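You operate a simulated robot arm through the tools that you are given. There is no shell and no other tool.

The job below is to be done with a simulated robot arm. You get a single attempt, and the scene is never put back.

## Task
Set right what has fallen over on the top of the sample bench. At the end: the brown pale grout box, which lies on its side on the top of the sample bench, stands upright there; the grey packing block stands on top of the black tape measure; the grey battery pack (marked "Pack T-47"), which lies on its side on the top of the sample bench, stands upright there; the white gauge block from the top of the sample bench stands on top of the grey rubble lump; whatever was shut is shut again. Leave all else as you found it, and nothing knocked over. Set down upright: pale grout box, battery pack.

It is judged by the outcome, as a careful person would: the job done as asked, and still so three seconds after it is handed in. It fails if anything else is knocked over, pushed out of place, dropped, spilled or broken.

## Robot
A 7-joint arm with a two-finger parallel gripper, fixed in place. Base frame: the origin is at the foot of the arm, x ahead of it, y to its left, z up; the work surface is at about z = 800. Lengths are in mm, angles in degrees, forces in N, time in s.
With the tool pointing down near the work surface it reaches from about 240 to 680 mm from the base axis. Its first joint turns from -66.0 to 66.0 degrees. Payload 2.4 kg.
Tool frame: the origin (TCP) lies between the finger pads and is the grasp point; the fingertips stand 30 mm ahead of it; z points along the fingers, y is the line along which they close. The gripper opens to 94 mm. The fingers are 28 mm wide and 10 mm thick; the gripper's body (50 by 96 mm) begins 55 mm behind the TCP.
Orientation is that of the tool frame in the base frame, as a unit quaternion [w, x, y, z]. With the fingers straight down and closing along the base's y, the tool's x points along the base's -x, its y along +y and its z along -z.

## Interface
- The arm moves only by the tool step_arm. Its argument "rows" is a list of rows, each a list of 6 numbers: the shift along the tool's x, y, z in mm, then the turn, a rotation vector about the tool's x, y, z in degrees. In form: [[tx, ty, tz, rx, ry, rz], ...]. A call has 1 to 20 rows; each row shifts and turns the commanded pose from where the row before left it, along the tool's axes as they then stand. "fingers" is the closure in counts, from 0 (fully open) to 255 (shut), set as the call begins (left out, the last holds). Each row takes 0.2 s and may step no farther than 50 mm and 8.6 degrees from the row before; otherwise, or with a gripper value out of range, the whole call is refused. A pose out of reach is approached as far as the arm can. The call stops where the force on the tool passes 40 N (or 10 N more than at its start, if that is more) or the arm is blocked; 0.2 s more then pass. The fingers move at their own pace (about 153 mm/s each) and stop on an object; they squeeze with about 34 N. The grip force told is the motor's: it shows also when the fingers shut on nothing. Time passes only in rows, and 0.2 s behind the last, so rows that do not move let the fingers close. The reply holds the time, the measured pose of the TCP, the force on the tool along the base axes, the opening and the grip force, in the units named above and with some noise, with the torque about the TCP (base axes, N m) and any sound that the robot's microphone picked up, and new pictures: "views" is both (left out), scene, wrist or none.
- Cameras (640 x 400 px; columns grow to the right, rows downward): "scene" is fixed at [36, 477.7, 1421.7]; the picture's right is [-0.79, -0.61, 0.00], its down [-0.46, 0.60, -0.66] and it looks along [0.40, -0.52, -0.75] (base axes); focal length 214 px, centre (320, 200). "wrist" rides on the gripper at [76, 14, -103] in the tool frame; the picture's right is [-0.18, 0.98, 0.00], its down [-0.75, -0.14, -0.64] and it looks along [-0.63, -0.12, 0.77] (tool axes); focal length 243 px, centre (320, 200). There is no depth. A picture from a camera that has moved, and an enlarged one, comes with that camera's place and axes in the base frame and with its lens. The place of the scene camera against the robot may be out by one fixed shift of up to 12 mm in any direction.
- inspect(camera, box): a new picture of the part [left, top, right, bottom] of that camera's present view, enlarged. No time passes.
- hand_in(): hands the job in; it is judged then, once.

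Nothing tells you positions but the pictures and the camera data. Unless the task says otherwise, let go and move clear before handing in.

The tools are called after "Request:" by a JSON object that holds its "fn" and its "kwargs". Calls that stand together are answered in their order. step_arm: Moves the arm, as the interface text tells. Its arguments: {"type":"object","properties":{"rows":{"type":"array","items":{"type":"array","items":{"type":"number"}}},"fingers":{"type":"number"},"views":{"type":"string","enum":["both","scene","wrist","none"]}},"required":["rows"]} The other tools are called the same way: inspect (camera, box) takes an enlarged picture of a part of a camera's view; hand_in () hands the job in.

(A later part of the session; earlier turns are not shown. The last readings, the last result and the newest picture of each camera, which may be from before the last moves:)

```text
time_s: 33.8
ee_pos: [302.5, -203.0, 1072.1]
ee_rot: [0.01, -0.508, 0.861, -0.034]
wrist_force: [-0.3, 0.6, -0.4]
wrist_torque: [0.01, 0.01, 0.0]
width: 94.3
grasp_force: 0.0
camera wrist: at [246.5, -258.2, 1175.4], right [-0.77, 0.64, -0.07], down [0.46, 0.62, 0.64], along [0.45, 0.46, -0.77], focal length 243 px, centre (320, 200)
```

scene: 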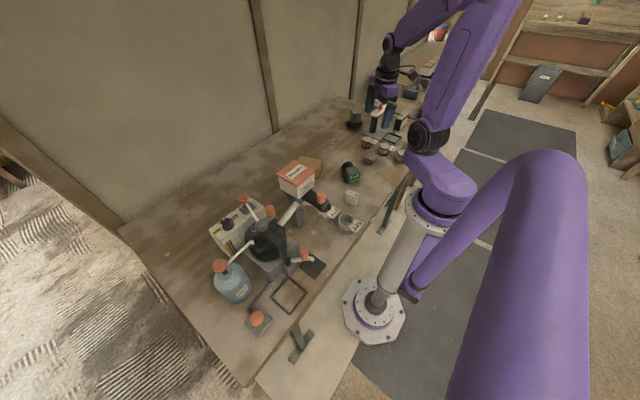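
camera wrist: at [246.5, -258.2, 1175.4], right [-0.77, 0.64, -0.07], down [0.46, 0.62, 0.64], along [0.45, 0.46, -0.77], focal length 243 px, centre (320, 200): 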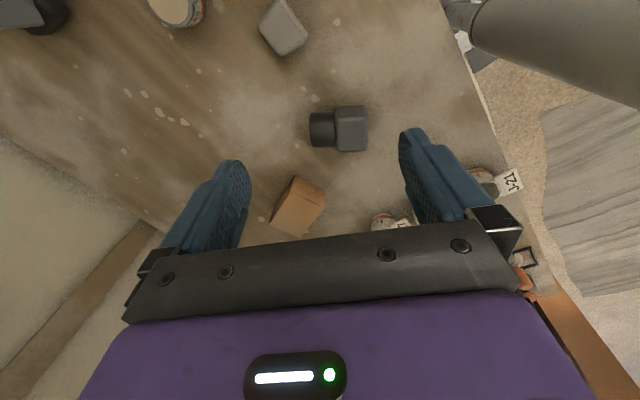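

Request:
{"fn": "inspect", "kwargs": {"camera": "wrist", "box": [290, 85, 390, 165]}}

Request:
{"fn": "inspect", "kwargs": {"camera": "wrist", "box": [250, 165, 350, 240]}}

Request:
{"fn": "inspect", "kwargs": {"camera": "wrist", "box": [250, 0, 320, 60]}}

Request:
{"fn": "inspect", "kwargs": {"camera": "scene", "box": [330, 150, 380, 210]}}

```text
5.00 times, centred on (340, 125) of wrist
camera zoom: at [246.5, -258.2, 1175.4], right [-0.77, 0.64, -0.07], down [0.46, 0.62, 0.64], along [0.45, 0.46, -0.77], focal length 1213 px, centre (220, 575)
```

zoom: 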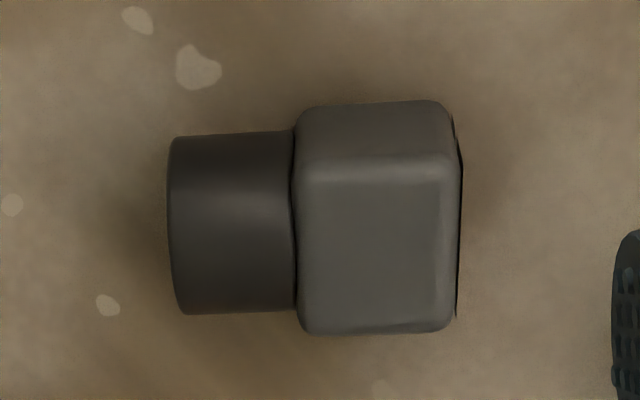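

```text
5.33 times, centred on (300, 202) of wrist
camera zoom: at [246.5, -258.2, 1175.4], right [-0.77, 0.64, -0.07], down [0.46, 0.62, 0.64], along [0.45, 0.46, -0.77], focal length 1294 px, centre (427, 187)
```

zoom: 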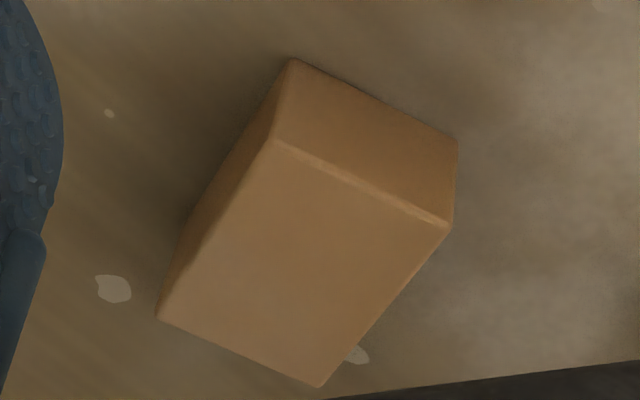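

```text
6.67 times, centred on (285, 30) of wrist
camera zoom: at [246.5, -258.2, 1175.4], right [-0.77, 0.64, -0.07], down [0.46, 0.62, 0.64], along [0.45, 0.46, -0.77], focal length 1618 px, centre (553, 1333)
```

zoom: 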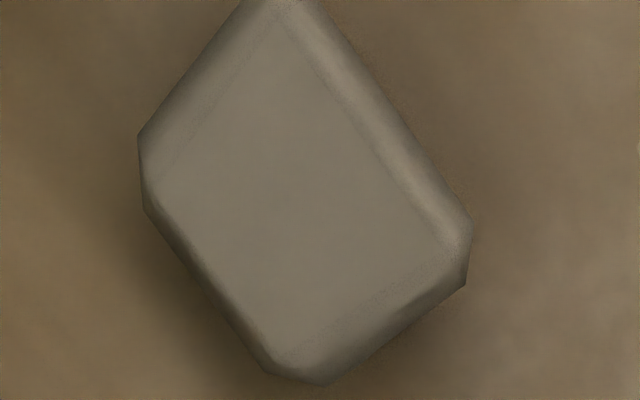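

```text
6.67 times, centred on (355, 180) of scene
camera zoom: at [36.0, 477.7, 1421.7], right [-0.79, -0.61, 0.0], down [-0.46, 0.6, -0.66], along [0.4, -0.52, -0.75], focal length 1430 px, centre (87, 333)
```

zoom: 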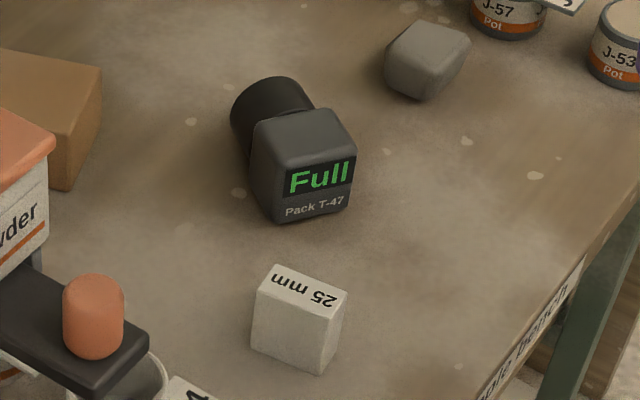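

The pack's "Full" screen is on the end opposite its black cylinder. I need to see the cylinder's end to decide which way is up, so I'll look from the far side.

Request:
{"fn": "step_arm", "kwargs": {"rows": [[0, 0, 0, -3.94, -1, 0], [-13.5, -29.1, 15, 0, 0, 0], [-13.5, -29.1, 15, 0, 0, 0], [-13.5, -29.1, 15, 0, 0, 0], [-13.5, -29.1, 15, 0, 0, 0], [0, 0, 0, 0, 0, -8], [0, 0, 0, 0, 0, -8], [0, 0, 0, 0, 0, -8], [0, 0, 0, 0, 0, -8], [0, 0, 0, 0, 0, -8], [0, 0, 0, 0, 0, -8], [0, 0, 0, 0, 0, -8], [0, 0, 0, 0, 0, -8], [0, 0, 0, 0, 0, -8], [0, 0, 0, 0, 0, -8], [0, 0, 0, 0, 0, 0]], "views": "both"}}

```text
time_s: 37.2
ee_pos: [429.6, -212.5, 1012.4]
ee_rot: [0.0, 0.943, -0.333, -0.001]
wrist_force: [0.3, -0.2, 0.3]
wrist_torque: [-0.02, -0.02, 0.01]
width: 94.2
grasp_force: 0.1
camera wrist: at [479.2, -271.8, 1115.4], right [-0.76, -0.65, 0.0], down [-0.5, 0.58, 0.64], along [-0.42, 0.49, -0.77], focal length 243 px, centre (320, 200)
```

scene: 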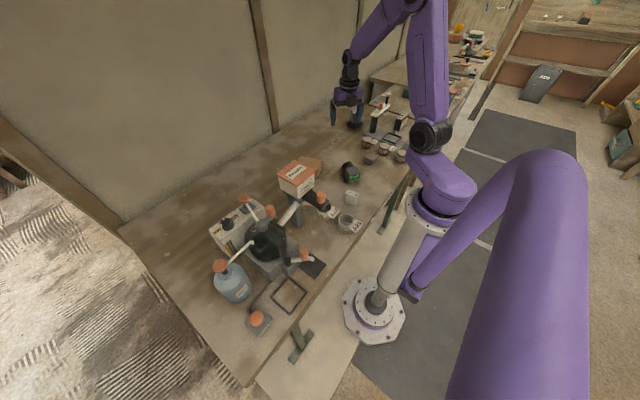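
wrist: 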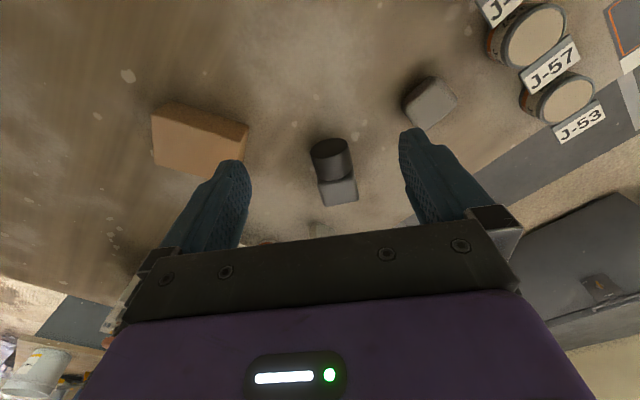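

Request:
{"fn": "inspect", "kwargs": {"camera": "wrist", "box": [295, 125, 375, 215]}}

Request:
{"fn": "inspect", "kwargs": {"camera": "wrist", "box": [140, 90, 260, 190]}}

```text
4.44 times, centred on (335, 170) of wrist
camera zoom: at [479.2, -271.8, 1115.4], right [-0.76, -0.65, 0.0], down [-0.5, 0.58, 0.64], along [-0.42, 0.49, -0.77], focal length 1078 px, centre (253, 333)
```

zoom: 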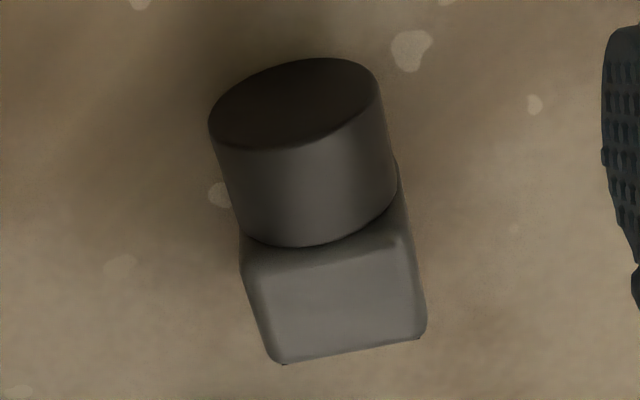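

```text
4.00 times, centred on (200, 140) of wrist
camera zoom: at [479.2, -271.8, 1115.4], right [-0.76, -0.65, 0.0], down [-0.5, 0.58, 0.64], along [-0.42, 0.49, -0.77], focal length 970 px, centre (800, 440)
```

zoom: 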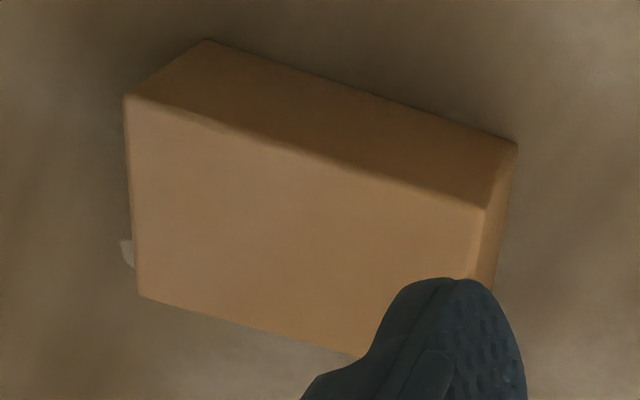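

I'll look for similar packs elsewhere to learn which way they stand.

Request:
{"fn": "inspect", "kwargs": {"camera": "scene", "box": [400, 20, 500, 90]}}

Request:
{"fn": "inspect", "kwargs": {"camera": "scene", "box": [520, 60, 640, 180]}}

Request:
{"fn": "inspect", "kwargs": {"camera": "scene", "box": [520, 0, 640, 60]}}

Request:
{"fn": "inspect", "kwargs": {"camera": "wrist", "box": [0, 280, 140, 400]}}

```text
5.71 times, centred on (450, 55) of scene
camera zoom: at [36.0, 477.7, 1421.7], right [-0.79, -0.61, 0.0], down [-0.46, 0.6, -0.66], along [0.4, -0.52, -0.75], focal length 1226 px, centre (-423, 1029)
```

zoom: 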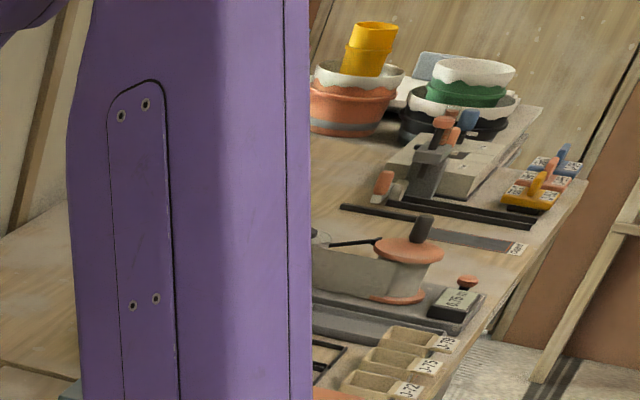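

```text
3.33 times, centred on (580, 120) of scene
camera zoom: at [36.0, 477.7, 1421.7], right [-0.79, -0.61, 0.0], down [-0.46, 0.6, -0.66], along [0.4, -0.52, -0.75], focal length 715 px, centre (-547, 467)
```

zoom: 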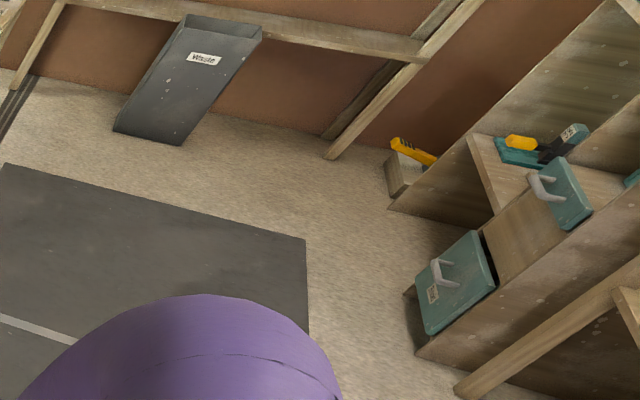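

```text
5.33 times, centred on (580, 30) of scene
camera zoom: at [36.0, 477.7, 1421.7], right [-0.79, -0.61, 0.0], down [-0.46, 0.6, -0.66], along [0.4, -0.52, -0.75], focal length 1144 px, centre (-1067, 1107)
```

zoom: 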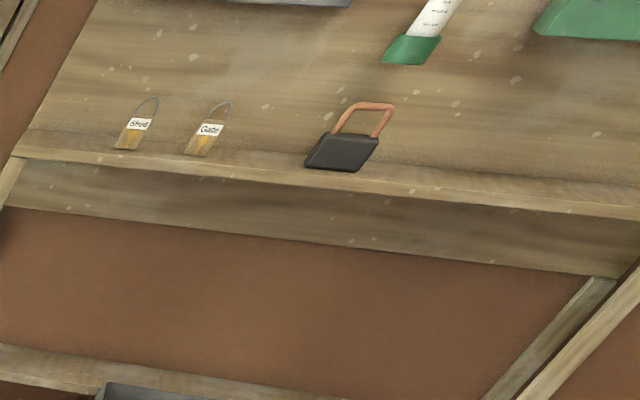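

```text
3.33 times, centred on (70, 340) of wrist
camera zoom: at [479.2, -271.8, 1115.4], right [-0.76, -0.65, 0.0], down [-0.5, 0.58, 0.64], along [-0.42, 0.49, -0.77], focal length 809 px, centre (1153, -267)
```

zoom: 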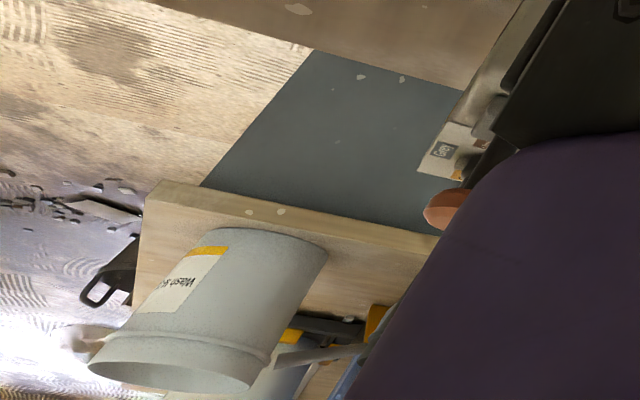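

No other packs to compare with. The screen must be readable when standing, so for the pack I'll take screen-up (standing on the black cylinder). The grout box is about 100×67×44, centred at (503,-55). Next I'll look at the gauge block.

Request:
{"fn": "step_arm", "kwargs": {"rows": [[-36.7, -16.2, 0, 0, 0, 0], [-36.7, -16.2, 0, 0, 0, 0], [-36.7, -16.2, 0, 0, 0, 0], [0, 0, 0, 0, 0, 0]], "views": "both"}}

Request:
{"fn": "inspect", "kwargs": {"camera": "wrist", "box": [260, 60, 400, 200]}}

```text
time_s: 38.2
ee_pos: [375.4, -105.5, 1011.3]
ee_rot: [0.001, 0.942, -0.334, 0.0]
wrist_force: [0.2, -0.3, 0.6]
wrist_torque: [0.0, -0.01, -0.03]
width: 94.0
grasp_force: 0.0
camera wrist: at [425.1, -165.1, 1115.3], right [-0.76, -0.65, 0.0], down [-0.5, 0.58, 0.64], along [-0.42, 0.49, -0.77], focal length 243 px, centre (320, 200)
```

scene: 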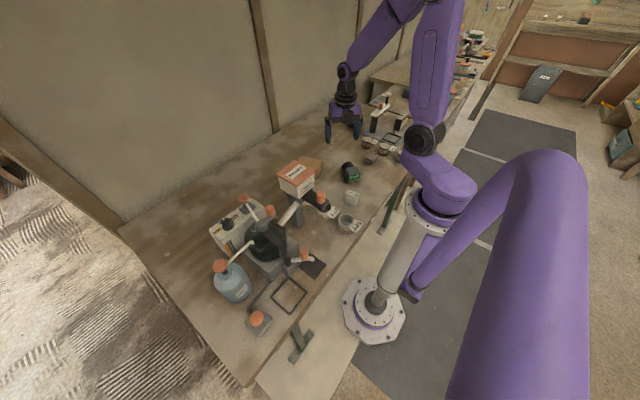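
wrist: 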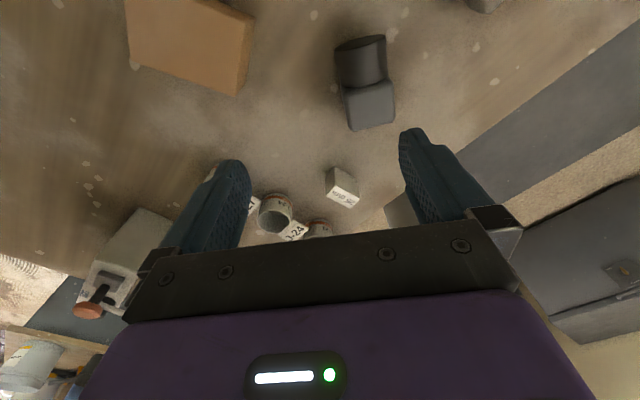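

```text
2.86 times, centred on (330, 130) of wrist
camera zoom: at [425.1, -165.1, 1115.3], right [-0.76, -0.65, 0.0], down [-0.5, 0.58, 0.64], along [-0.42, 0.49, -0.77], focal length 693 px, centre (291, 400)
```

zoom: 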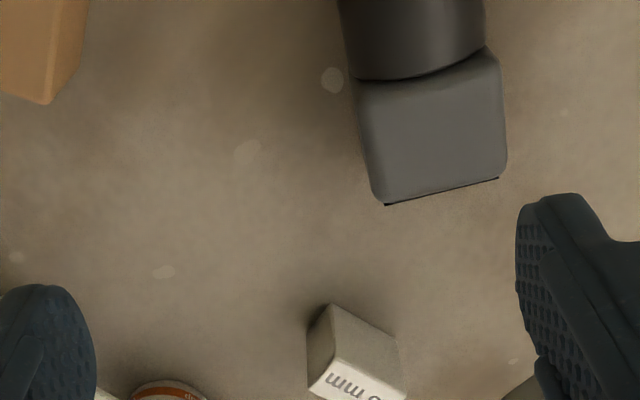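

Request:
{"fn": "inspect", "kwargs": {"camera": "wrist", "box": [310, 155, 374, 215]}}

Request:
{"fn": "inspect", "kwargs": {"camera": "wrist", "box": [320, 30, 410, 135]}}

```text
6.67 times, centred on (342, 185) of wrist
camera zoom: at [425.1, -165.1, 1115.3], right [-0.76, -0.65, 0.0], down [-0.5, 0.58, 0.64], along [-0.42, 0.49, -0.77], focal length 1618 px, centre (173, 300)
```

zoom: 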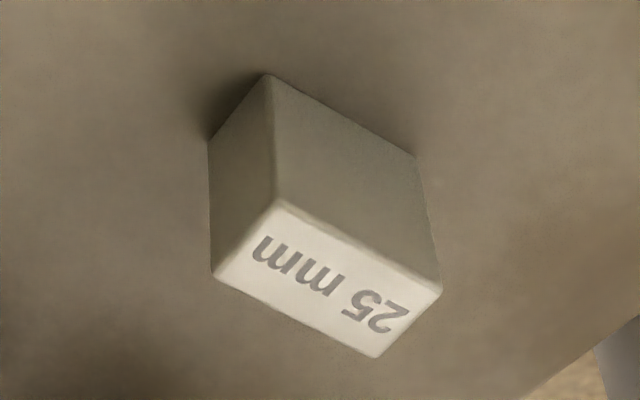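

```text
3.81 times, centred on (365, 82) of wrist
camera zoom: at [425.1, -165.1, 1115.3], right [-0.76, -0.65, 0.0], down [-0.5, 0.58, 0.64], along [-0.42, 0.49, -0.77], focal length 924 px, centre (149, 648)
```

zoom: 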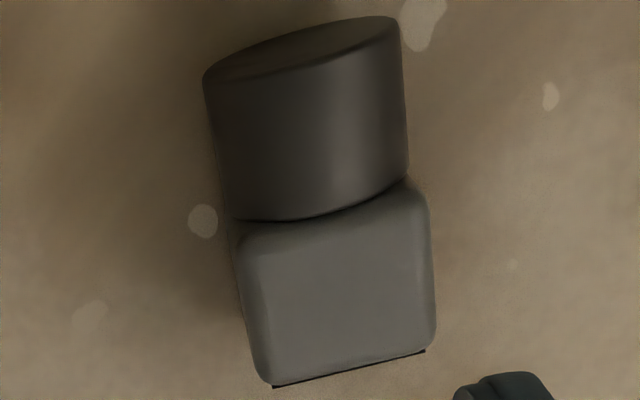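

The gauge block is 42×24×50 at (259.8,-20.8), yaw 7.5°. The lump's top is ~48 (y) × 39 (x), centred at about (320,-282). I'll turn and move above the gauge block.

Request:
{"fn": "step_arm", "kwargs": {"rows": [[0, 0, 0, 0, 0, 8.35], [0, 0, 0, 0, 0, 8.35], [0, 0, 0, 0, 0, 8.35], [0, 0, 0, 0, 0, 8.35], [0, 0, 0, 0, 0, 8.35], [0, 0, 0, 0, 0, 8.35], [0, 0, 0, 0, 0, 8.35], [0, 0, 0, 0, 0, 8.35], [0, 0, 0, 0, 0, 8.35], [0, 0, 0, 0, 0, 8.35], [0, 0, 0, 0, 0, 8.35], [0, 0, 0, 0, 0, 8.35], [0, 0, 0, 0, 0, 8.35], [0, 0, 0, 0, 0, 8.35], [0, 0, 0, 0, 0, 8.35], [0, 0, 0, 0, 0, 8.35], [0, 0, 0, 0, 0, 0]], "views": "wrist", "fingers": 92}}

Request:
{"fn": "step_arm", "kwargs": {"rows": [[25.9, 24.8, 0, 0, 0, 0], [25.9, 24.8, 0, 0, 0, 0], [25.9, 24.8, 0, 0, 0, 0], [25.9, 24.8, 0, 0, 0, 0], [0, 0, 0, 0, 0, 0]], "views": "both"}}

```text
time_s: 41.8
ee_pos: [374.6, -106.1, 1011.7]
ee_rot: [0.001, -0.062, 0.998, 0.001]
wrist_force: [-0.2, -0.4, -0.5]
wrist_torque: [0.0, -0.01, -0.01]
width: 59.8
grasp_force: 0.0
camera wrist: at [297.1, -101.2, 1115.5], right [0.06, 1.0, 0.0], down [0.77, -0.05, 0.64], along [0.64, -0.04, -0.77], focal length 243 px, centre (320, 200)
```

wrist: 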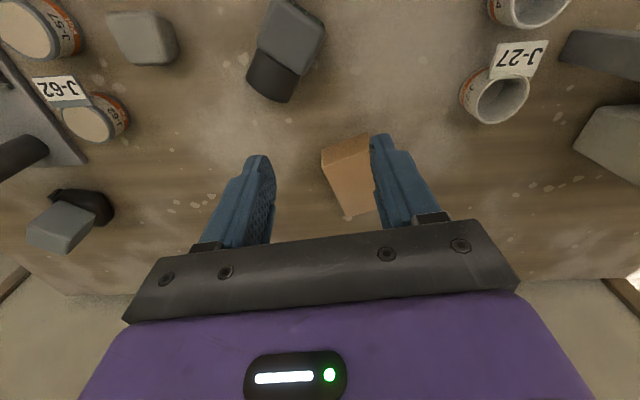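

```text
time_s: 43.0
ee_pos: [260.9, -19.6, 1013.1]
ee_rot: [0.0, -0.062, 0.998, 0.001]
wrist_force: [0.0, 0.2, 0.9]
wrist_torque: [-0.04, -0.04, 0.0]
width: 60.3
grasp_force: 0.1
camera wrist: at [183.0, -15.8, 1115.9], right [0.06, 1.0, 0.0], down [0.77, -0.05, 0.64], along [0.64, -0.04, -0.77], focal length 243 px, centre (320, 200)
```

scene: 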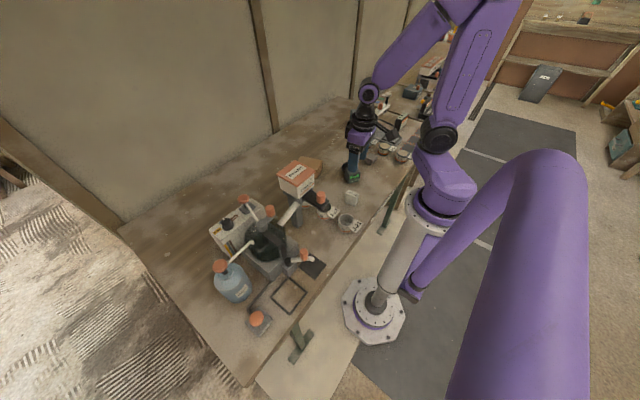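
wrist: 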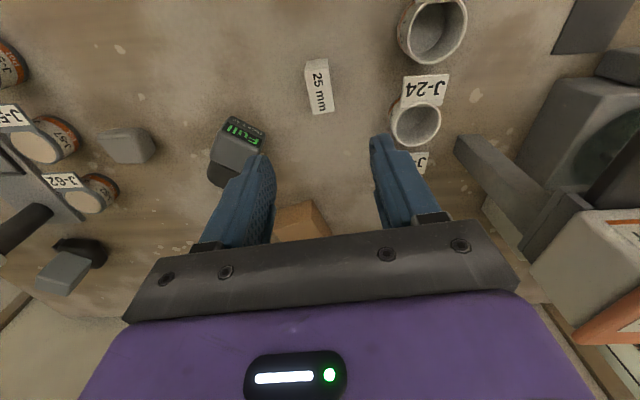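

Request:
{"fn": "inspect", "kwargs": {"camera": "wrist", "box": [290, 50, 350, 120]}}

```text
5.71 times, centred on (320, 85) of wrist
camera zoom: at [183.0, -15.8, 1115.9], right [0.06, 1.0, 0.0], down [0.77, -0.05, 0.64], along [0.64, -0.04, -0.77], focal length 1386 px, centre (320, 857)
```

zoom: 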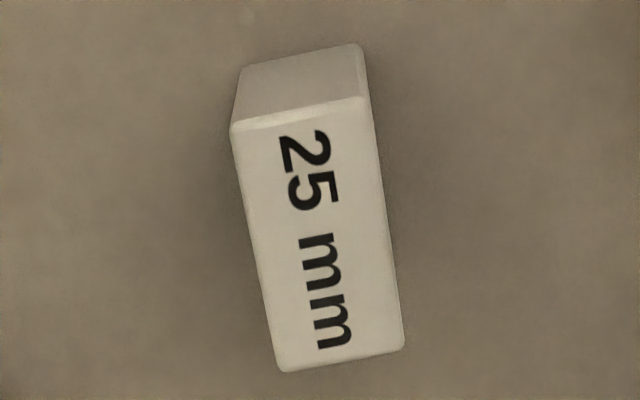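

Alignment is good, so I'll descend to grasp.

Request:
{"fn": "step_arm", "kwargs": {"rows": [[1.2, -1, 45, 0, 0, 0], [0, 0, 45, 0, 0, 0], [0, 0, 45, 0, 0, 0], [0, 0, 20, 0, 0, 0], [0, 0, 18, 0, 0, 0], [0, 0, 0, 0, 0, 0]], "views": "wrist"}}

```text
time_s: 44.4
ee_pos: [260.1, -21.9, 839.2]
ee_rot: [0.0, -0.064, 0.998, 0.001]
wrist_force: [0.0, -0.1, -0.6]
wrist_torque: [-0.03, 0.0, 0.0]
width: 60.2
grasp_force: 0.0
camera wrist: at [181.7, -17.4, 943.1], right [0.06, 1.0, 0.0], down [0.77, -0.05, 0.64], along [0.64, -0.04, -0.77], focal length 243 px, centre (320, 200)
```

wrist: 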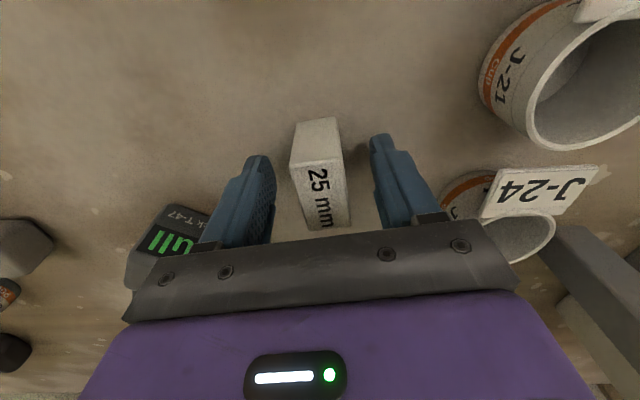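

Request:
{"fn": "step_arm", "kwargs": {"rows": [[0, 0, 0, 0, 0, 0], [0, 0, 0, 0, 0, 0], [0, 0, 0, 0, 0, 0]], "fingers": 255, "views": "wrist"}}

```text
time_s: 45.2
ee_pos: [259.6, -21.1, 840.1]
ee_rot: [0.0, -0.064, 0.998, 0.001]
wrist_force: [-0.9, -0.5, -0.4]
wrist_torque: [-0.02, -0.01, -0.01]
width: 28.5
grasp_force: 34.5
camera wrist: at [181.7, -17.4, 943.3], right [0.06, 1.0, 0.0], down [0.77, -0.04, 0.64], along [0.64, -0.04, -0.77], focal length 243 px, centre (320, 200)
```

wrist: 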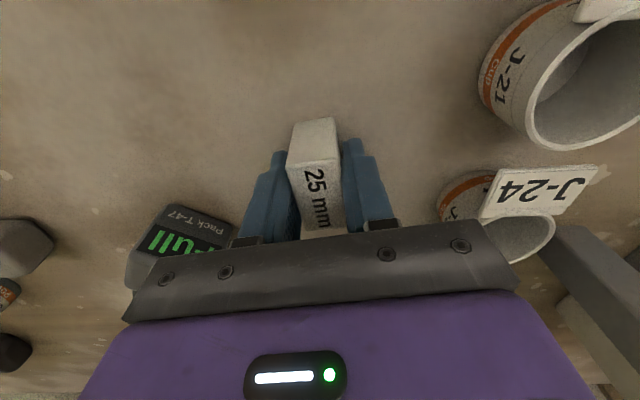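

Gripped. Lift, move over toward the lump and turn so the gauge's long side matches the lump's long side.

Request:
{"fn": "step_arm", "kwargs": {"rows": [[0, 0, -20, 0, 0, 0], [0, 0, -40, 0, 0, 0], [0, 0, -40, 0, 0, 0], [0, 0, -40, 0, 0, 0], [-9.3, -46.3, 0, 0, 0, 0], [-9.3, -46.3, 0, 0, 0, 0], [-9.3, -46.3, 0, 0, 0, 0], [-9.3, -46.3, 0, 0, 0, 0], [0, 0, 0, 0, 0, 0]], "views": "none"}}

Request:
{"fn": "step_arm", "kwargs": {"rows": [[0, 0, 0, 0, 0, 8.1], [0, 0, 0, 0, 0, 8.1], [0, 0, 0, 0, 0, 8.1], [0, 0, 0, 0, 0, 8.1], [0, 0, 0, 0, 0, 8.1], [0, 0, 0, 0, 0, 8.1], [0, 0, 0, 0, 0, 8.1], [0, 0, 0, 0, 0, 8.1], [0, 0, 0, 0, 0, 8.1], [0, 0, 0, 0, 0, 8.1], [0, 0, 0, 0, 0, 8.1], [0, 0, 0, 0, 0, 8.1], [0, 0, 0, 0, 0, 0]], "views": "both"}}

```text
time_s: 47.2
ee_pos: [321.3, -201.6, 980.6]
ee_rot: [0.0, -0.064, 0.998, 0.001]
wrist_force: [0.1, -0.6, -1.1]
wrist_torque: [-0.02, 0.01, 0.0]
width: 28.5
grasp_force: 34.0
```

```text
time_s: 50.0
ee_pos: [320.4, -200.5, 977.9]
ee_rot: [-0.001, 0.708, 0.706, 0.0]
wrist_force: [0.1, -0.1, -1.1]
wrist_torque: [-0.02, -0.02, -0.03]
width: 28.4
grasp_force: 33.6
camera wrist: at [332.5, -124.5, 1082.4], right [0.98, -0.18, 0.0], down [-0.14, -0.75, 0.64], along [-0.12, -0.63, -0.77], focal length 243 px, centre (320, 200)
```

scene: 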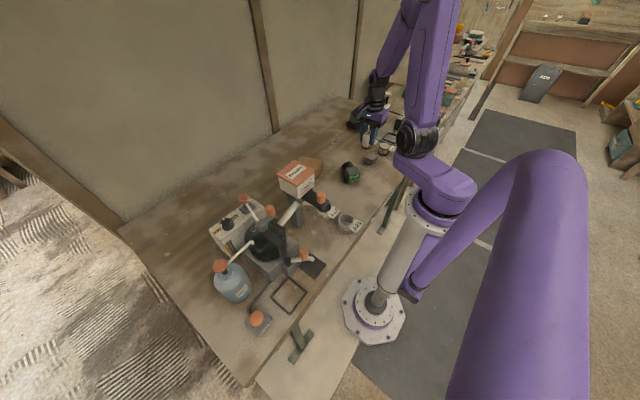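
wrist: 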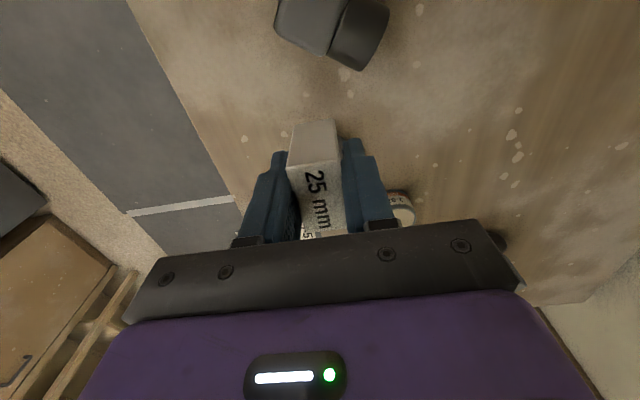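

Request:
{"fn": "step_arm", "kwargs": {"rows": [[-40, 0, 0, 0, 0, 0], [-41, 0, 0, 0, 0, 0], [0, 0, 33, 0, 0, 0], [0, 0, 25, 0, 0, 0], [0, 0, 0, 0, 0, 0]], "views": "both"}}

Request:
{"fn": "inspect", "kwargs": {"camera": "wrist", "box": [250, 20, 410, 140]}}

Request:
{"fn": "inspect", "kwargs": {"camera": "scene", "box": [350, 130, 400, 180]}}

```text
time_s: 51.2
ee_pos: [319.5, -281.1, 920.8]
ee_rot: [-0.001, 0.706, 0.708, 0.001]
wrist_force: [0.1, 0.7, -0.3]
wrist_torque: [-0.01, -0.02, -0.01]
width: 28.5
grasp_force: 33.6
camera wrist: at [332.3, -204.6, 1024.0], right [0.98, -0.18, 0.0], down [-0.14, -0.75, 0.64], along [-0.12, -0.63, -0.77], focal length 243 px, centre (320, 200)
```

scene: 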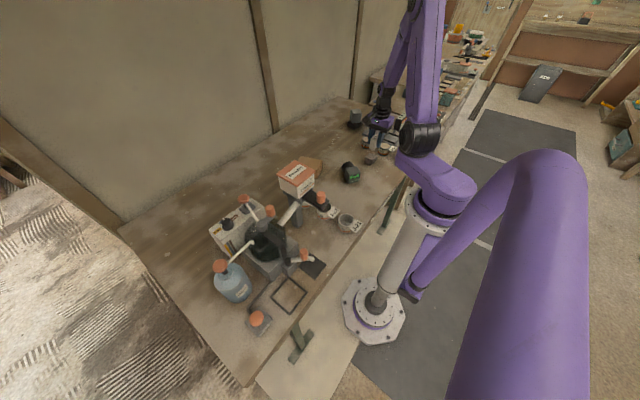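
wrist: 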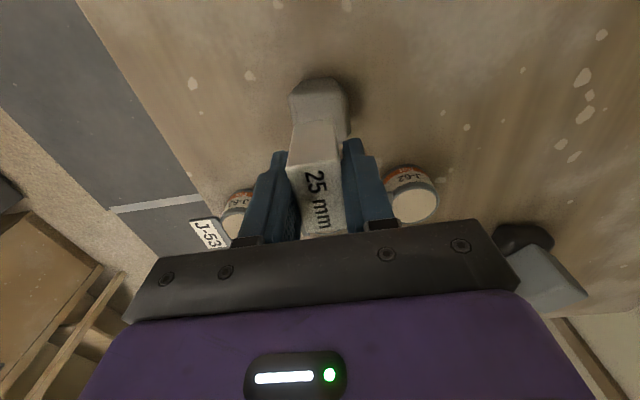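

```text
3.33 times, centred on (330, 80) of wrist
camera zoom: at [332.3, -204.6, 1024.0], right [0.98, -0.18, 0.0], down [-0.14, -0.75, 0.64], along [-0.12, -0.63, -0.77], focal length 809 px, centre (287, 600)
```

zoom: 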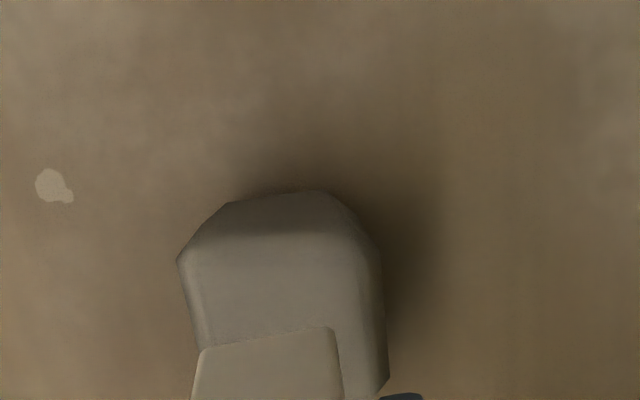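

```text
8.00 times, centred on (375, 155) of scene
camera zoom: at [36.0, 477.7, 1421.7], right [-0.79, -0.61, 0.0], down [-0.46, 0.6, -0.66], along [0.4, -0.52, -0.75], focal length 1716 px, centre (-120, 560)
```

zoom: 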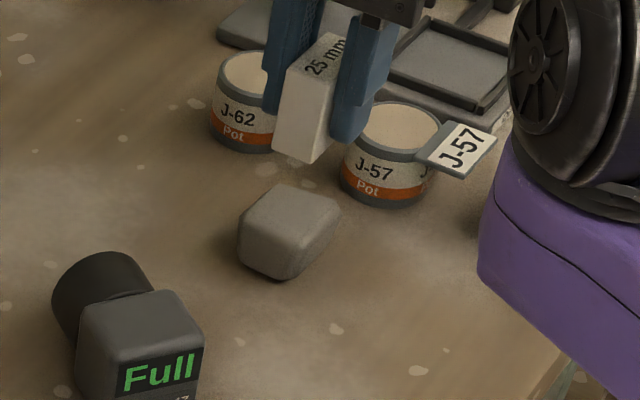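

Request:
{"fn": "inspect", "kwargs": {"camera": "scene", "box": [358, 140, 386, 172]}}

```text
12.50 times, centred on (372, 156) of scene
camera zoom: at [36.0, 477.7, 1421.7], right [-0.79, -0.61, 0.0], down [-0.46, 0.6, -0.66], along [0.4, -0.52, -0.75], focal length 2681 px, centre (-330, 750)
```

zoom: 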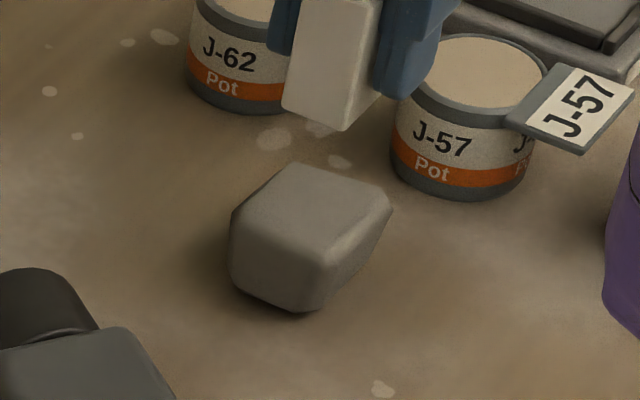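

The lump's top is at about z=835 and centred near (318,-281), and the gauge is above it. Lowering.

Request:
{"fn": "step_arm", "kwargs": {"rows": [[0.5, -1, 20, 0, 0, 0], [0, 0, 17, 0, 0, 0], [0, 0, 0, 0, 0, 0]], "views": "both"}}

Request:
{"fn": "inspect", "kwargs": {"camera": "scene", "box": [358, 135, 386, 167]}}

```text
time_s: 52.0
ee_pos: [317.6, -280.7, 882.8]
ee_rot: [0.0, 0.706, 0.708, 0.0]
wrist_force: [-0.3, 0.2, -0.6]
wrist_torque: [0.03, 0.05, -0.01]
width: 28.3
grasp_force: 33.8
camera wrist: at [331.0, -204.4, 987.2], right [0.98, -0.18, 0.0], down [-0.14, -0.75, 0.64], along [-0.12, -0.63, -0.77], focal length 243 px, centre (320, 200)
```

scene: 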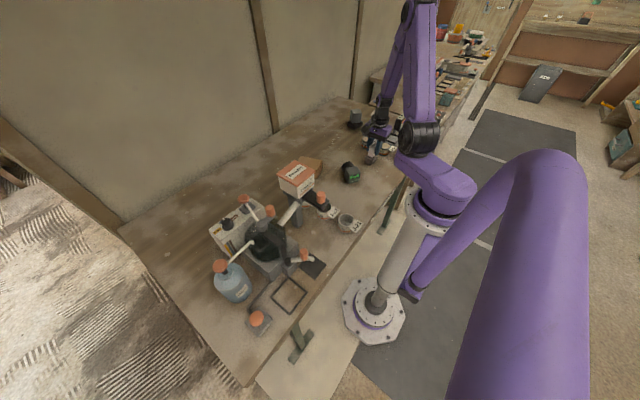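
wrist: 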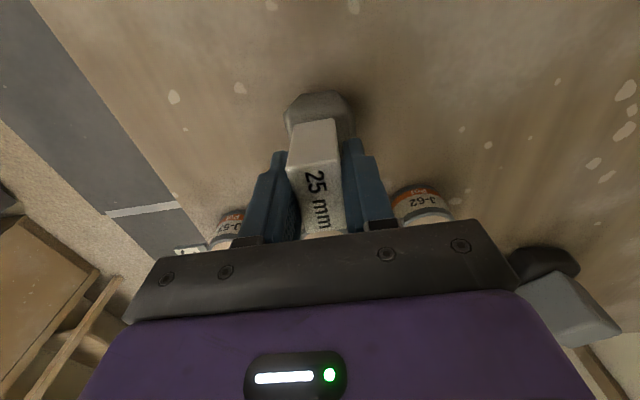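

```text
12.50 times, centred on (372, 151) of scene
camera zoom: at [36.0, 477.7, 1421.7], right [-0.79, -0.61, 0.0], down [-0.46, 0.6, -0.66], along [0.4, -0.52, -0.75], focal length 2681 px, centre (-330, 812)
```

zoom: 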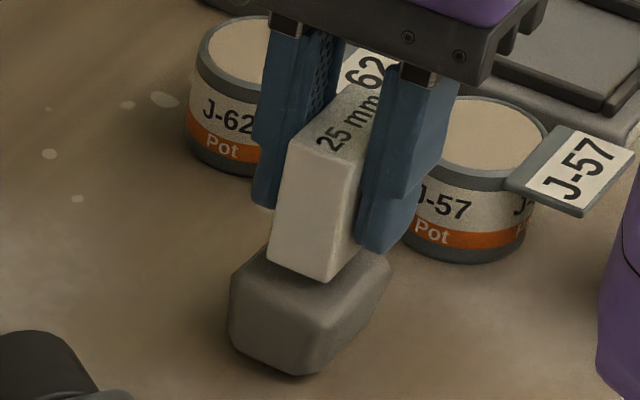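

Request:
{"fn": "inspect", "kwargs": {"camera": "wrist", "box": [270, 80, 370, 160]}}

```text
5.00 times, centred on (320, 120) of wrist
camera zoom: at [331.0, -204.4, 987.2], right [0.98, -0.18, 0.0], down [-0.14, -0.75, 0.64], along [-0.12, -0.63, -0.77], focal length 1213 px, centre (320, 600)
```

zoom: 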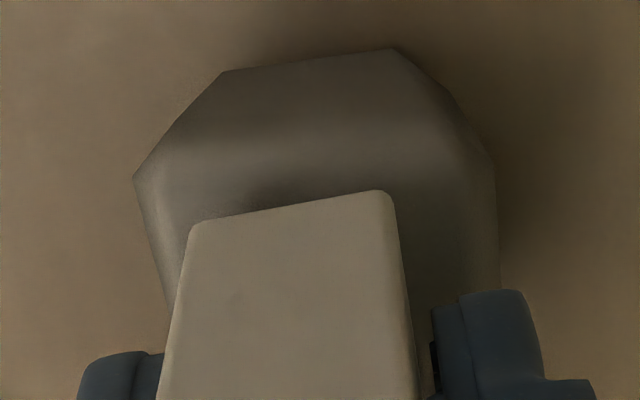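

Request:
{"fn": "step_arm", "kwargs": {"rows": [[0, 2, 0, 0, 0, 0], [0, 0, 2, 0, 0, 0], [0, 0, 2, 0, 0, 0], [0, 0, 0, 0, 0, 0]], "views": "none"}}

Request:
{"fn": "step_arm", "kwargs": {"rows": [[0, 0, 2, 0, 0, 0], [0, 0, 0, 0, 0, 0]], "views": "none"}}

```text
time_s: 53.0
ee_pos: [319.3, -280.9, 880.3]
ee_rot: [0.0, 0.707, 0.707, 0.0]
wrist_force: [-0.6, 0.2, -1.3]
wrist_torque: [0.01, 0.01, -0.01]
width: 28.3
grasp_force: 34.3
```

```text
time_s: 53.6
ee_pos: [319.2, -281.6, 876.9]
ee_rot: [0.0, 0.706, 0.708, 0.001]
wrist_force: [-1.0, 0.3, -0.9]
wrist_torque: [-0.02, -0.01, -0.03]
width: 28.5
grasp_force: 34.3
```

Request:
{"fn": "step_arm", "kwargs": {"rows": [[0, 0, 2, 0, 0, 0], [0, 0, 0, 0, 0, 0]], "views": "none"}}

Request:
{"fn": "step_arm", "kwargs": {"rows": [[0, 0, 1.5, 0, 0, 0], [0, 0, 0, 0, 0, 0]], "views": "none"}}

```text
time_s: 54.2
ee_pos: [321.0, -281.9, 875.8]
ee_rot: [0.0, 0.707, 0.707, 0.0]
wrist_force: [-1.9, 1.4, 15.5]
wrist_torque: [-0.17, 0.25, -0.05]
width: 28.8
grasp_force: 33.8
```

```text
time_s: 54.8
ee_pos: [319.7, -281.7, 875.5]
ee_rot: [0.001, 0.706, 0.708, -0.001]
wrist_force: [3.1, 3.4, 27.6]
wrist_torque: [-0.18, 0.17, -0.04]
width: 28.6
grasp_force: 33.7
```

Request:
{"fn": "step_arm", "kwargs": {"rows": [[0, 0, -1.5, 0, 0, 0], [0, 0, 0, 0, 0, 0]], "views": "scene"}}

Request:
{"fn": "inspect", "kwargs": {"camera": "scene", "box": [358, 135, 386, 167]}}

```text
time_s: 55.4
ee_pos: [319.1, -281.2, 874.0]
ee_rot: [-0.001, 0.708, 0.707, 0.0]
wrist_force: [1.9, -0.8, 3.6]
wrist_torque: [-0.14, -0.01, 0.06]
width: 28.4
grasp_force: 33.6
```

scene: 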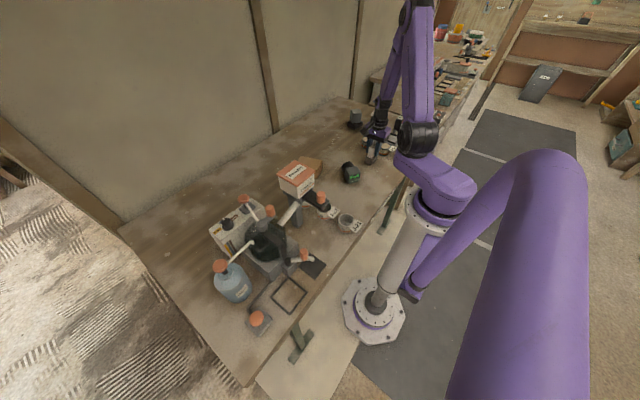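

```text
12.50 times, centred on (372, 151) of scene
camera zoom: at [36.0, 477.7, 1421.7], right [-0.79, -0.61, 0.0], down [-0.46, 0.6, -0.66], along [0.4, -0.52, -0.75], focal length 2681 px, centre (-330, 812)
```

zoom: 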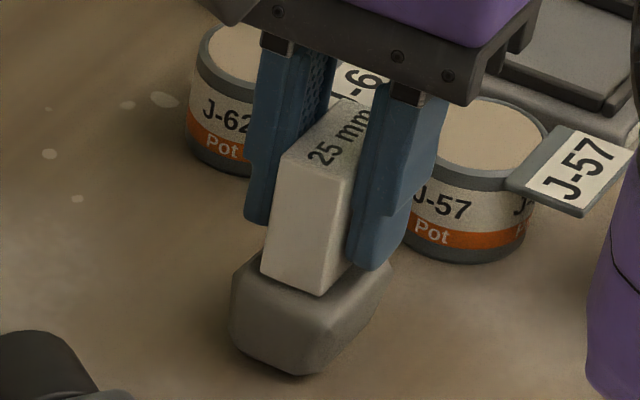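

Seated on the lump. Open slightly and lift away.

Request:
{"fn": "step_arm", "kwargs": {"rows": [[0, 0, 0, 0, 0, 0], [0, 0, 0, 0, 0, 0]], "fingers": 130, "views": "wrist"}}

```text
time_s: 56.0
ee_pos: [319.7, -280.7, 874.6]
ee_rot: [0.0, 0.707, 0.707, 0.0]
wrist_force: [-0.1, 0.0, -0.7]
wrist_torque: [-0.01, -0.01, 0.03]
width: 46.2
grasp_force: 0.1
camera wrist: at [333.6, -205.2, 979.0], right [0.98, -0.18, 0.0], down [-0.14, -0.75, 0.64], along [-0.12, -0.63, -0.77], focal length 243 px, centre (320, 200)
```

wrist: 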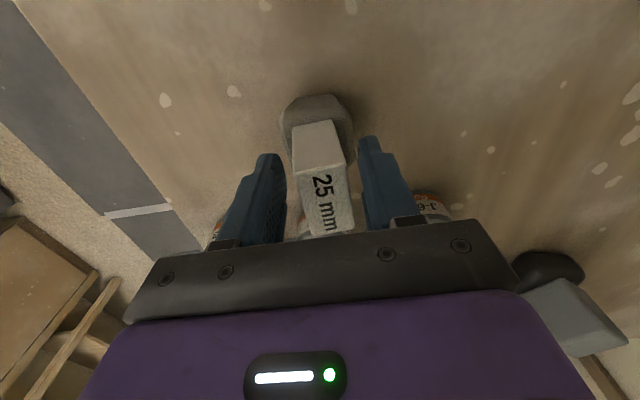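

Request:
{"fn": "step_arm", "kwargs": {"rows": [[0, 0, -20, 0, 0, 0], [0, 0, -30, 0, 0, 0], [0, 0, -40, 0, 0, 0], [0, 0, -40, 0, 0, 0], [0, 0, 0, 0, 0, 0]], "views": "both"}}

Request:
{"fn": "inspect", "kwargs": {"camera": "scene", "box": [358, 135, 386, 167]}}

Request:
{"fn": "inspect", "kwargs": {"camera": "wrist", "box": [260, 90, 380, 220]}}

```text
time_s: 57.2
ee_pos: [319.1, -281.3, 1004.9]
ee_rot: [-0.001, 0.706, 0.708, 0.0]
wrist_force: [0.1, -0.5, 0.7]
wrist_torque: [-0.01, 0.04, -0.02]
width: 46.2
grasp_force: 0.0
camera wrist: at [333.6, -205.7, 1109.5], right [0.98, -0.18, 0.0], down [-0.14, -0.75, 0.64], along [-0.12, -0.63, -0.77], focal length 243 px, centre (320, 200)
```

scene: 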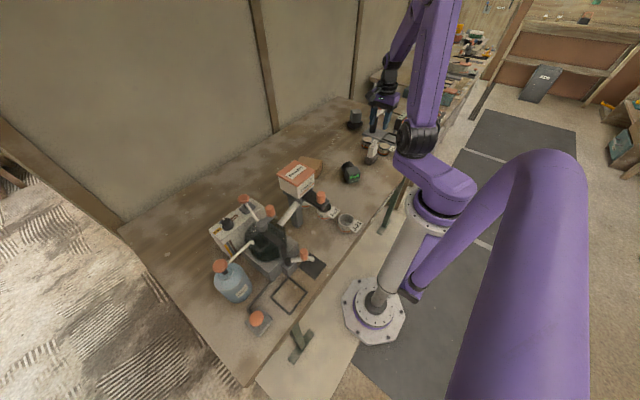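
wrist: 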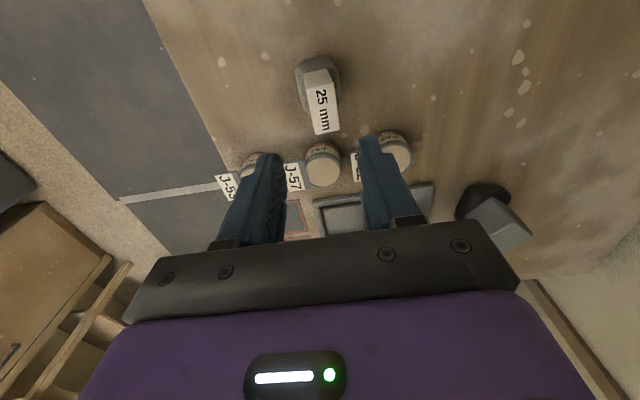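

```text
12.50 times, centred on (372, 151) of scene
camera zoom: at [36.0, 477.7, 1421.7], right [-0.79, -0.61, 0.0], down [-0.46, 0.6, -0.66], along [0.4, -0.52, -0.75], focal length 2681 px, centre (-330, 812)
```

zoom: 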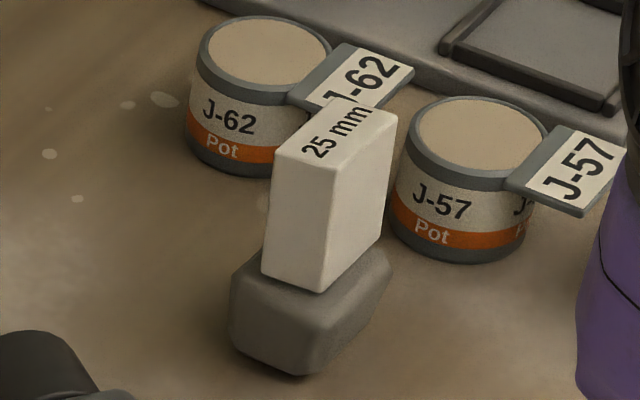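

```text
3.08 times, centred on (320, 155) of wrist
camera zoom: at [333.6, -205.7, 1109.5], right [0.98, -0.18, 0.0], down [-0.14, -0.75, 0.64], along [-0.12, -0.63, -0.77], focal length 746 px, centre (320, 338)
```

zoom: 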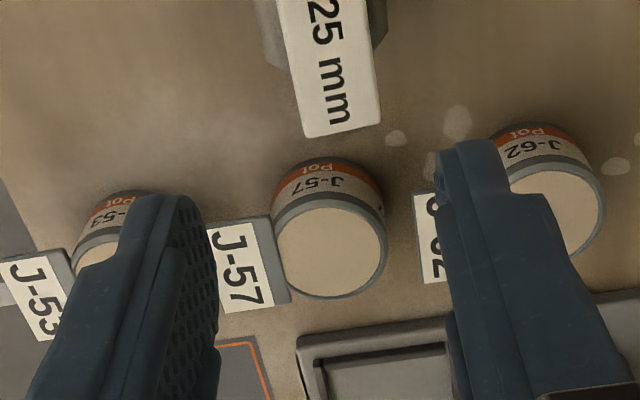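

Gauge is standing on the lump. Now for the battery pack: I'll grip its body across the width with the tool tilted outward ~28°, so a 90° rotation later stands it screen-up.

Request:
{"fn": "step_arm", "kwargs": {"rows": [[42.8, -4.8, 0, 0, 0, 0], [42.8, -4.8, 0, 0, 0, 0], [42.8, -4.8, 0, 0, 0, 0], [42.8, -4.8, 0, 0, 0, 0], [0, 0, 0, 0, 0, -7.71], [0, 0, 0, 0, 0, -7.71], [0, 0, 0, 0, 0, -7.71], [0, 0, 0, 0, 0, -7.71], [0, 0, 0, 0, 0, -7.71], [0, 0, 0, 0, 0, -7.71], [0, 0, 0, 0, 0, -7.71], [0, 0, 0, 0, -7, 0], [0, 0, 0, 0, -7, 0], [0, 0, 0, 0, -7, 0], [0, 0, 0, 0, -7, 0], [0, 0, 0, 0, 0, 0]], "fingers": 0, "views": "both"}}

Request:
{"fn": "inspect", "kwargs": {"camera": "wrist", "box": [260, 0, 420, 160]}}

```text
time_s: 60.6
ee_pos: [301.8, -108.4, 1007.7]
ee_rot: [0.22, 0.301, 0.925, -0.07]
wrist_force: [-0.2, -0.2, -0.4]
wrist_torque: [-0.03, 0.0, -0.01]
width: 94.0
grasp_force: 0.1
camera wrist: at [217.0, -30.5, 1064.7], right [0.71, 0.7, 0.09], down [0.23, -0.34, 0.91], along [0.67, -0.63, -0.4], focal length 243 px, centre (320, 200)
```

scene: 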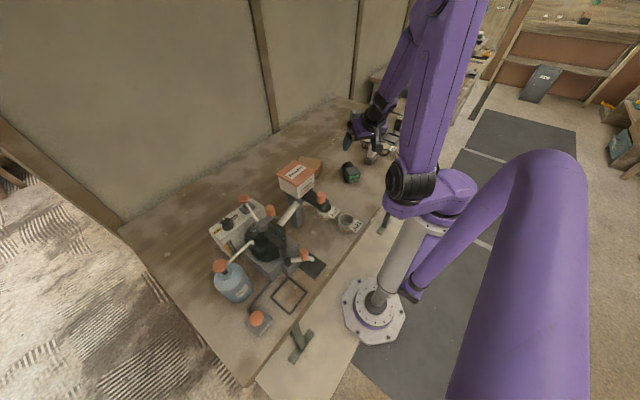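
wrist: 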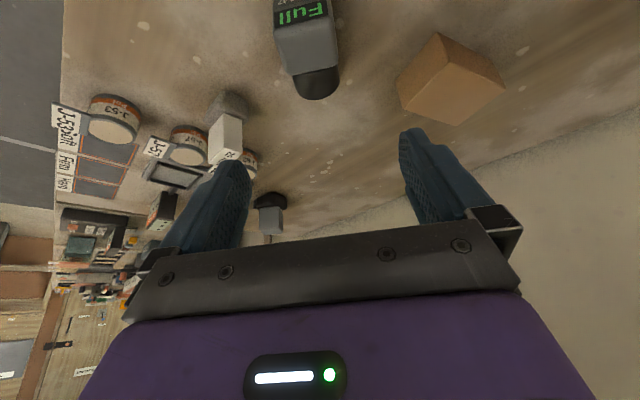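

```text
2.50 times, centred on (340, 80) of wrist
camera zoom: at [217.0, -30.5, 1064.7], right [0.71, 0.7, 0.09], down [0.23, -0.34, 0.91], along [0.67, -0.63, -0.4], focal length 606 px, centre (270, 500)
```

zoom: 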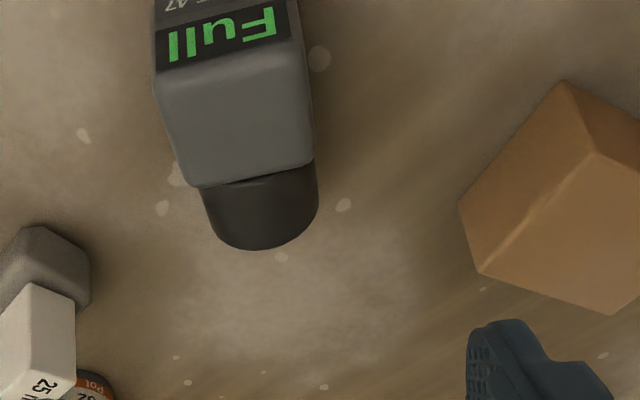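

Body centre refined to (324,-130), top ~849, axis about -37°. Moving to the pre-grasp pose.

Request:
{"fn": "step_arm", "kwargs": {"rows": [[24.4, -2.45, 27.7, 0, 0, 0], [24.4, -2.45, 27.7, 0, 0, 0], [0, 0, 30, 0, 0, 0], [0, 0, 30, 0, 0, 0], [0, 0, 0, 0, 0, 0]], "views": "both"}}

```text
time_s: 61.8
ee_pos: [322.3, -119.0, 904.9]
ee_rot: [0.23, 0.3, 0.923, -0.068]
wrist_force: [1.4, 0.1, -0.1]
wrist_torque: [0.01, -0.03, -0.01]
width: 94.0
grasp_force: 0.0
out of reach, approached as far as the arm can: row 1, 3, 4
camera wrist: at [235.8, -40.7, 962.2], right [0.71, 0.7, 0.1], down [0.21, -0.34, 0.92], along [0.68, -0.63, -0.39], focal length 243 px, centre (320, 200)
```

scene: 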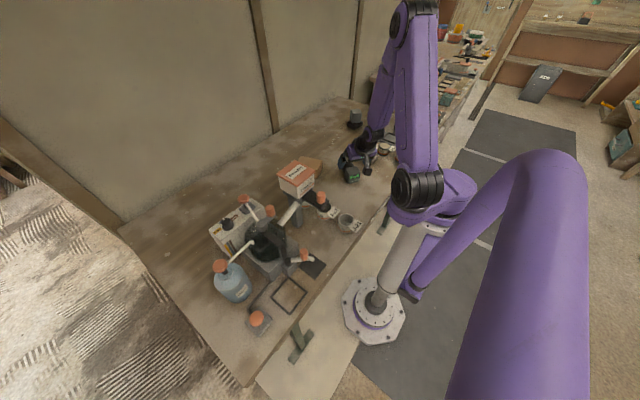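
wrist: 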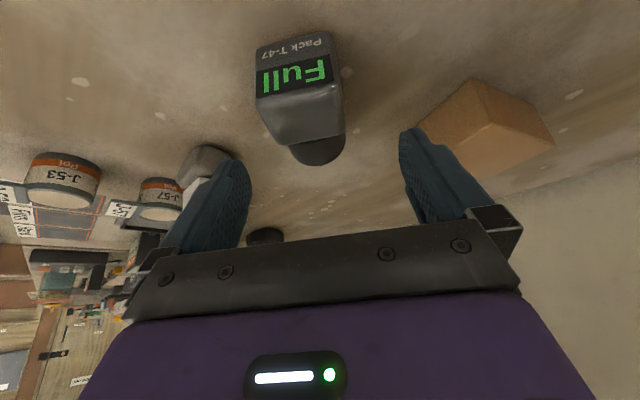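

With this tilt the arm is too near its base. I'll reduce the tilt to ~18°, which is still fine for the later rotation.

Request:
{"fn": "step_arm", "kwargs": {"rows": [[0, 0, -20, 0, 0, 0], [0, 0, 0, 0, 4.9, 0], [0, 0, 0, 0, 4.9, 0], [0, 0, 0, 0, 0, 0]], "views": "none"}}

```text
time_s: 62.8
ee_pos: [315.1, -114.8, 924.0]
ee_rot: [0.149, 0.305, 0.939, -0.048]
wrist_force: [-0.5, -0.6, -0.1]
wrist_torque: [0.0, -0.01, 0.01]
width: 94.0
grasp_force: 0.0
```

Request:
{"fn": "step_arm", "kwargs": {"rows": [[11.6, -7.1, 10, 0, 0, 0], [0, 0, 25, 0, 0, 0], [0, 0, 0, 0, 0, 0]], "views": "both"}}

```text
time_s: 63.6
ee_pos: [310.2, -118.5, 887.8]
ee_rot: [0.15, 0.304, 0.939, -0.048]
wrist_force: [-0.5, 0.7, 0.4]
wrist_torque: [0.0, 0.01, -0.02]
width: 93.8
grasp_force: 0.1
camera wrist: at [233.4, -46.2, 962.4], right [0.72, 0.69, 0.06], down [0.33, -0.42, 0.84], along [0.61, -0.59, -0.53], focal length 243 px, centre (320, 200)
```

scene: 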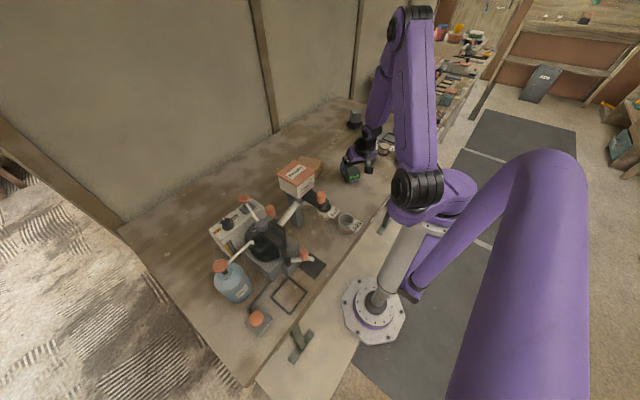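
wrist: 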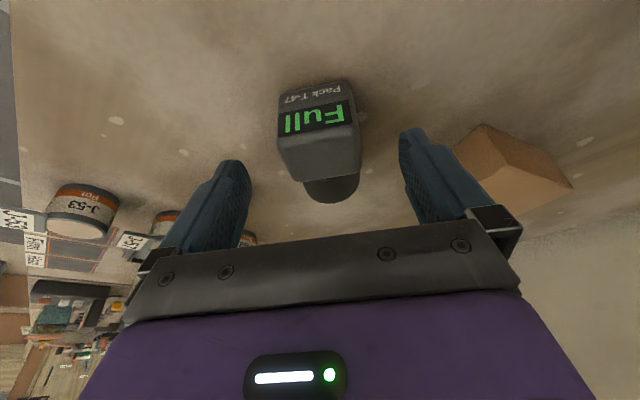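

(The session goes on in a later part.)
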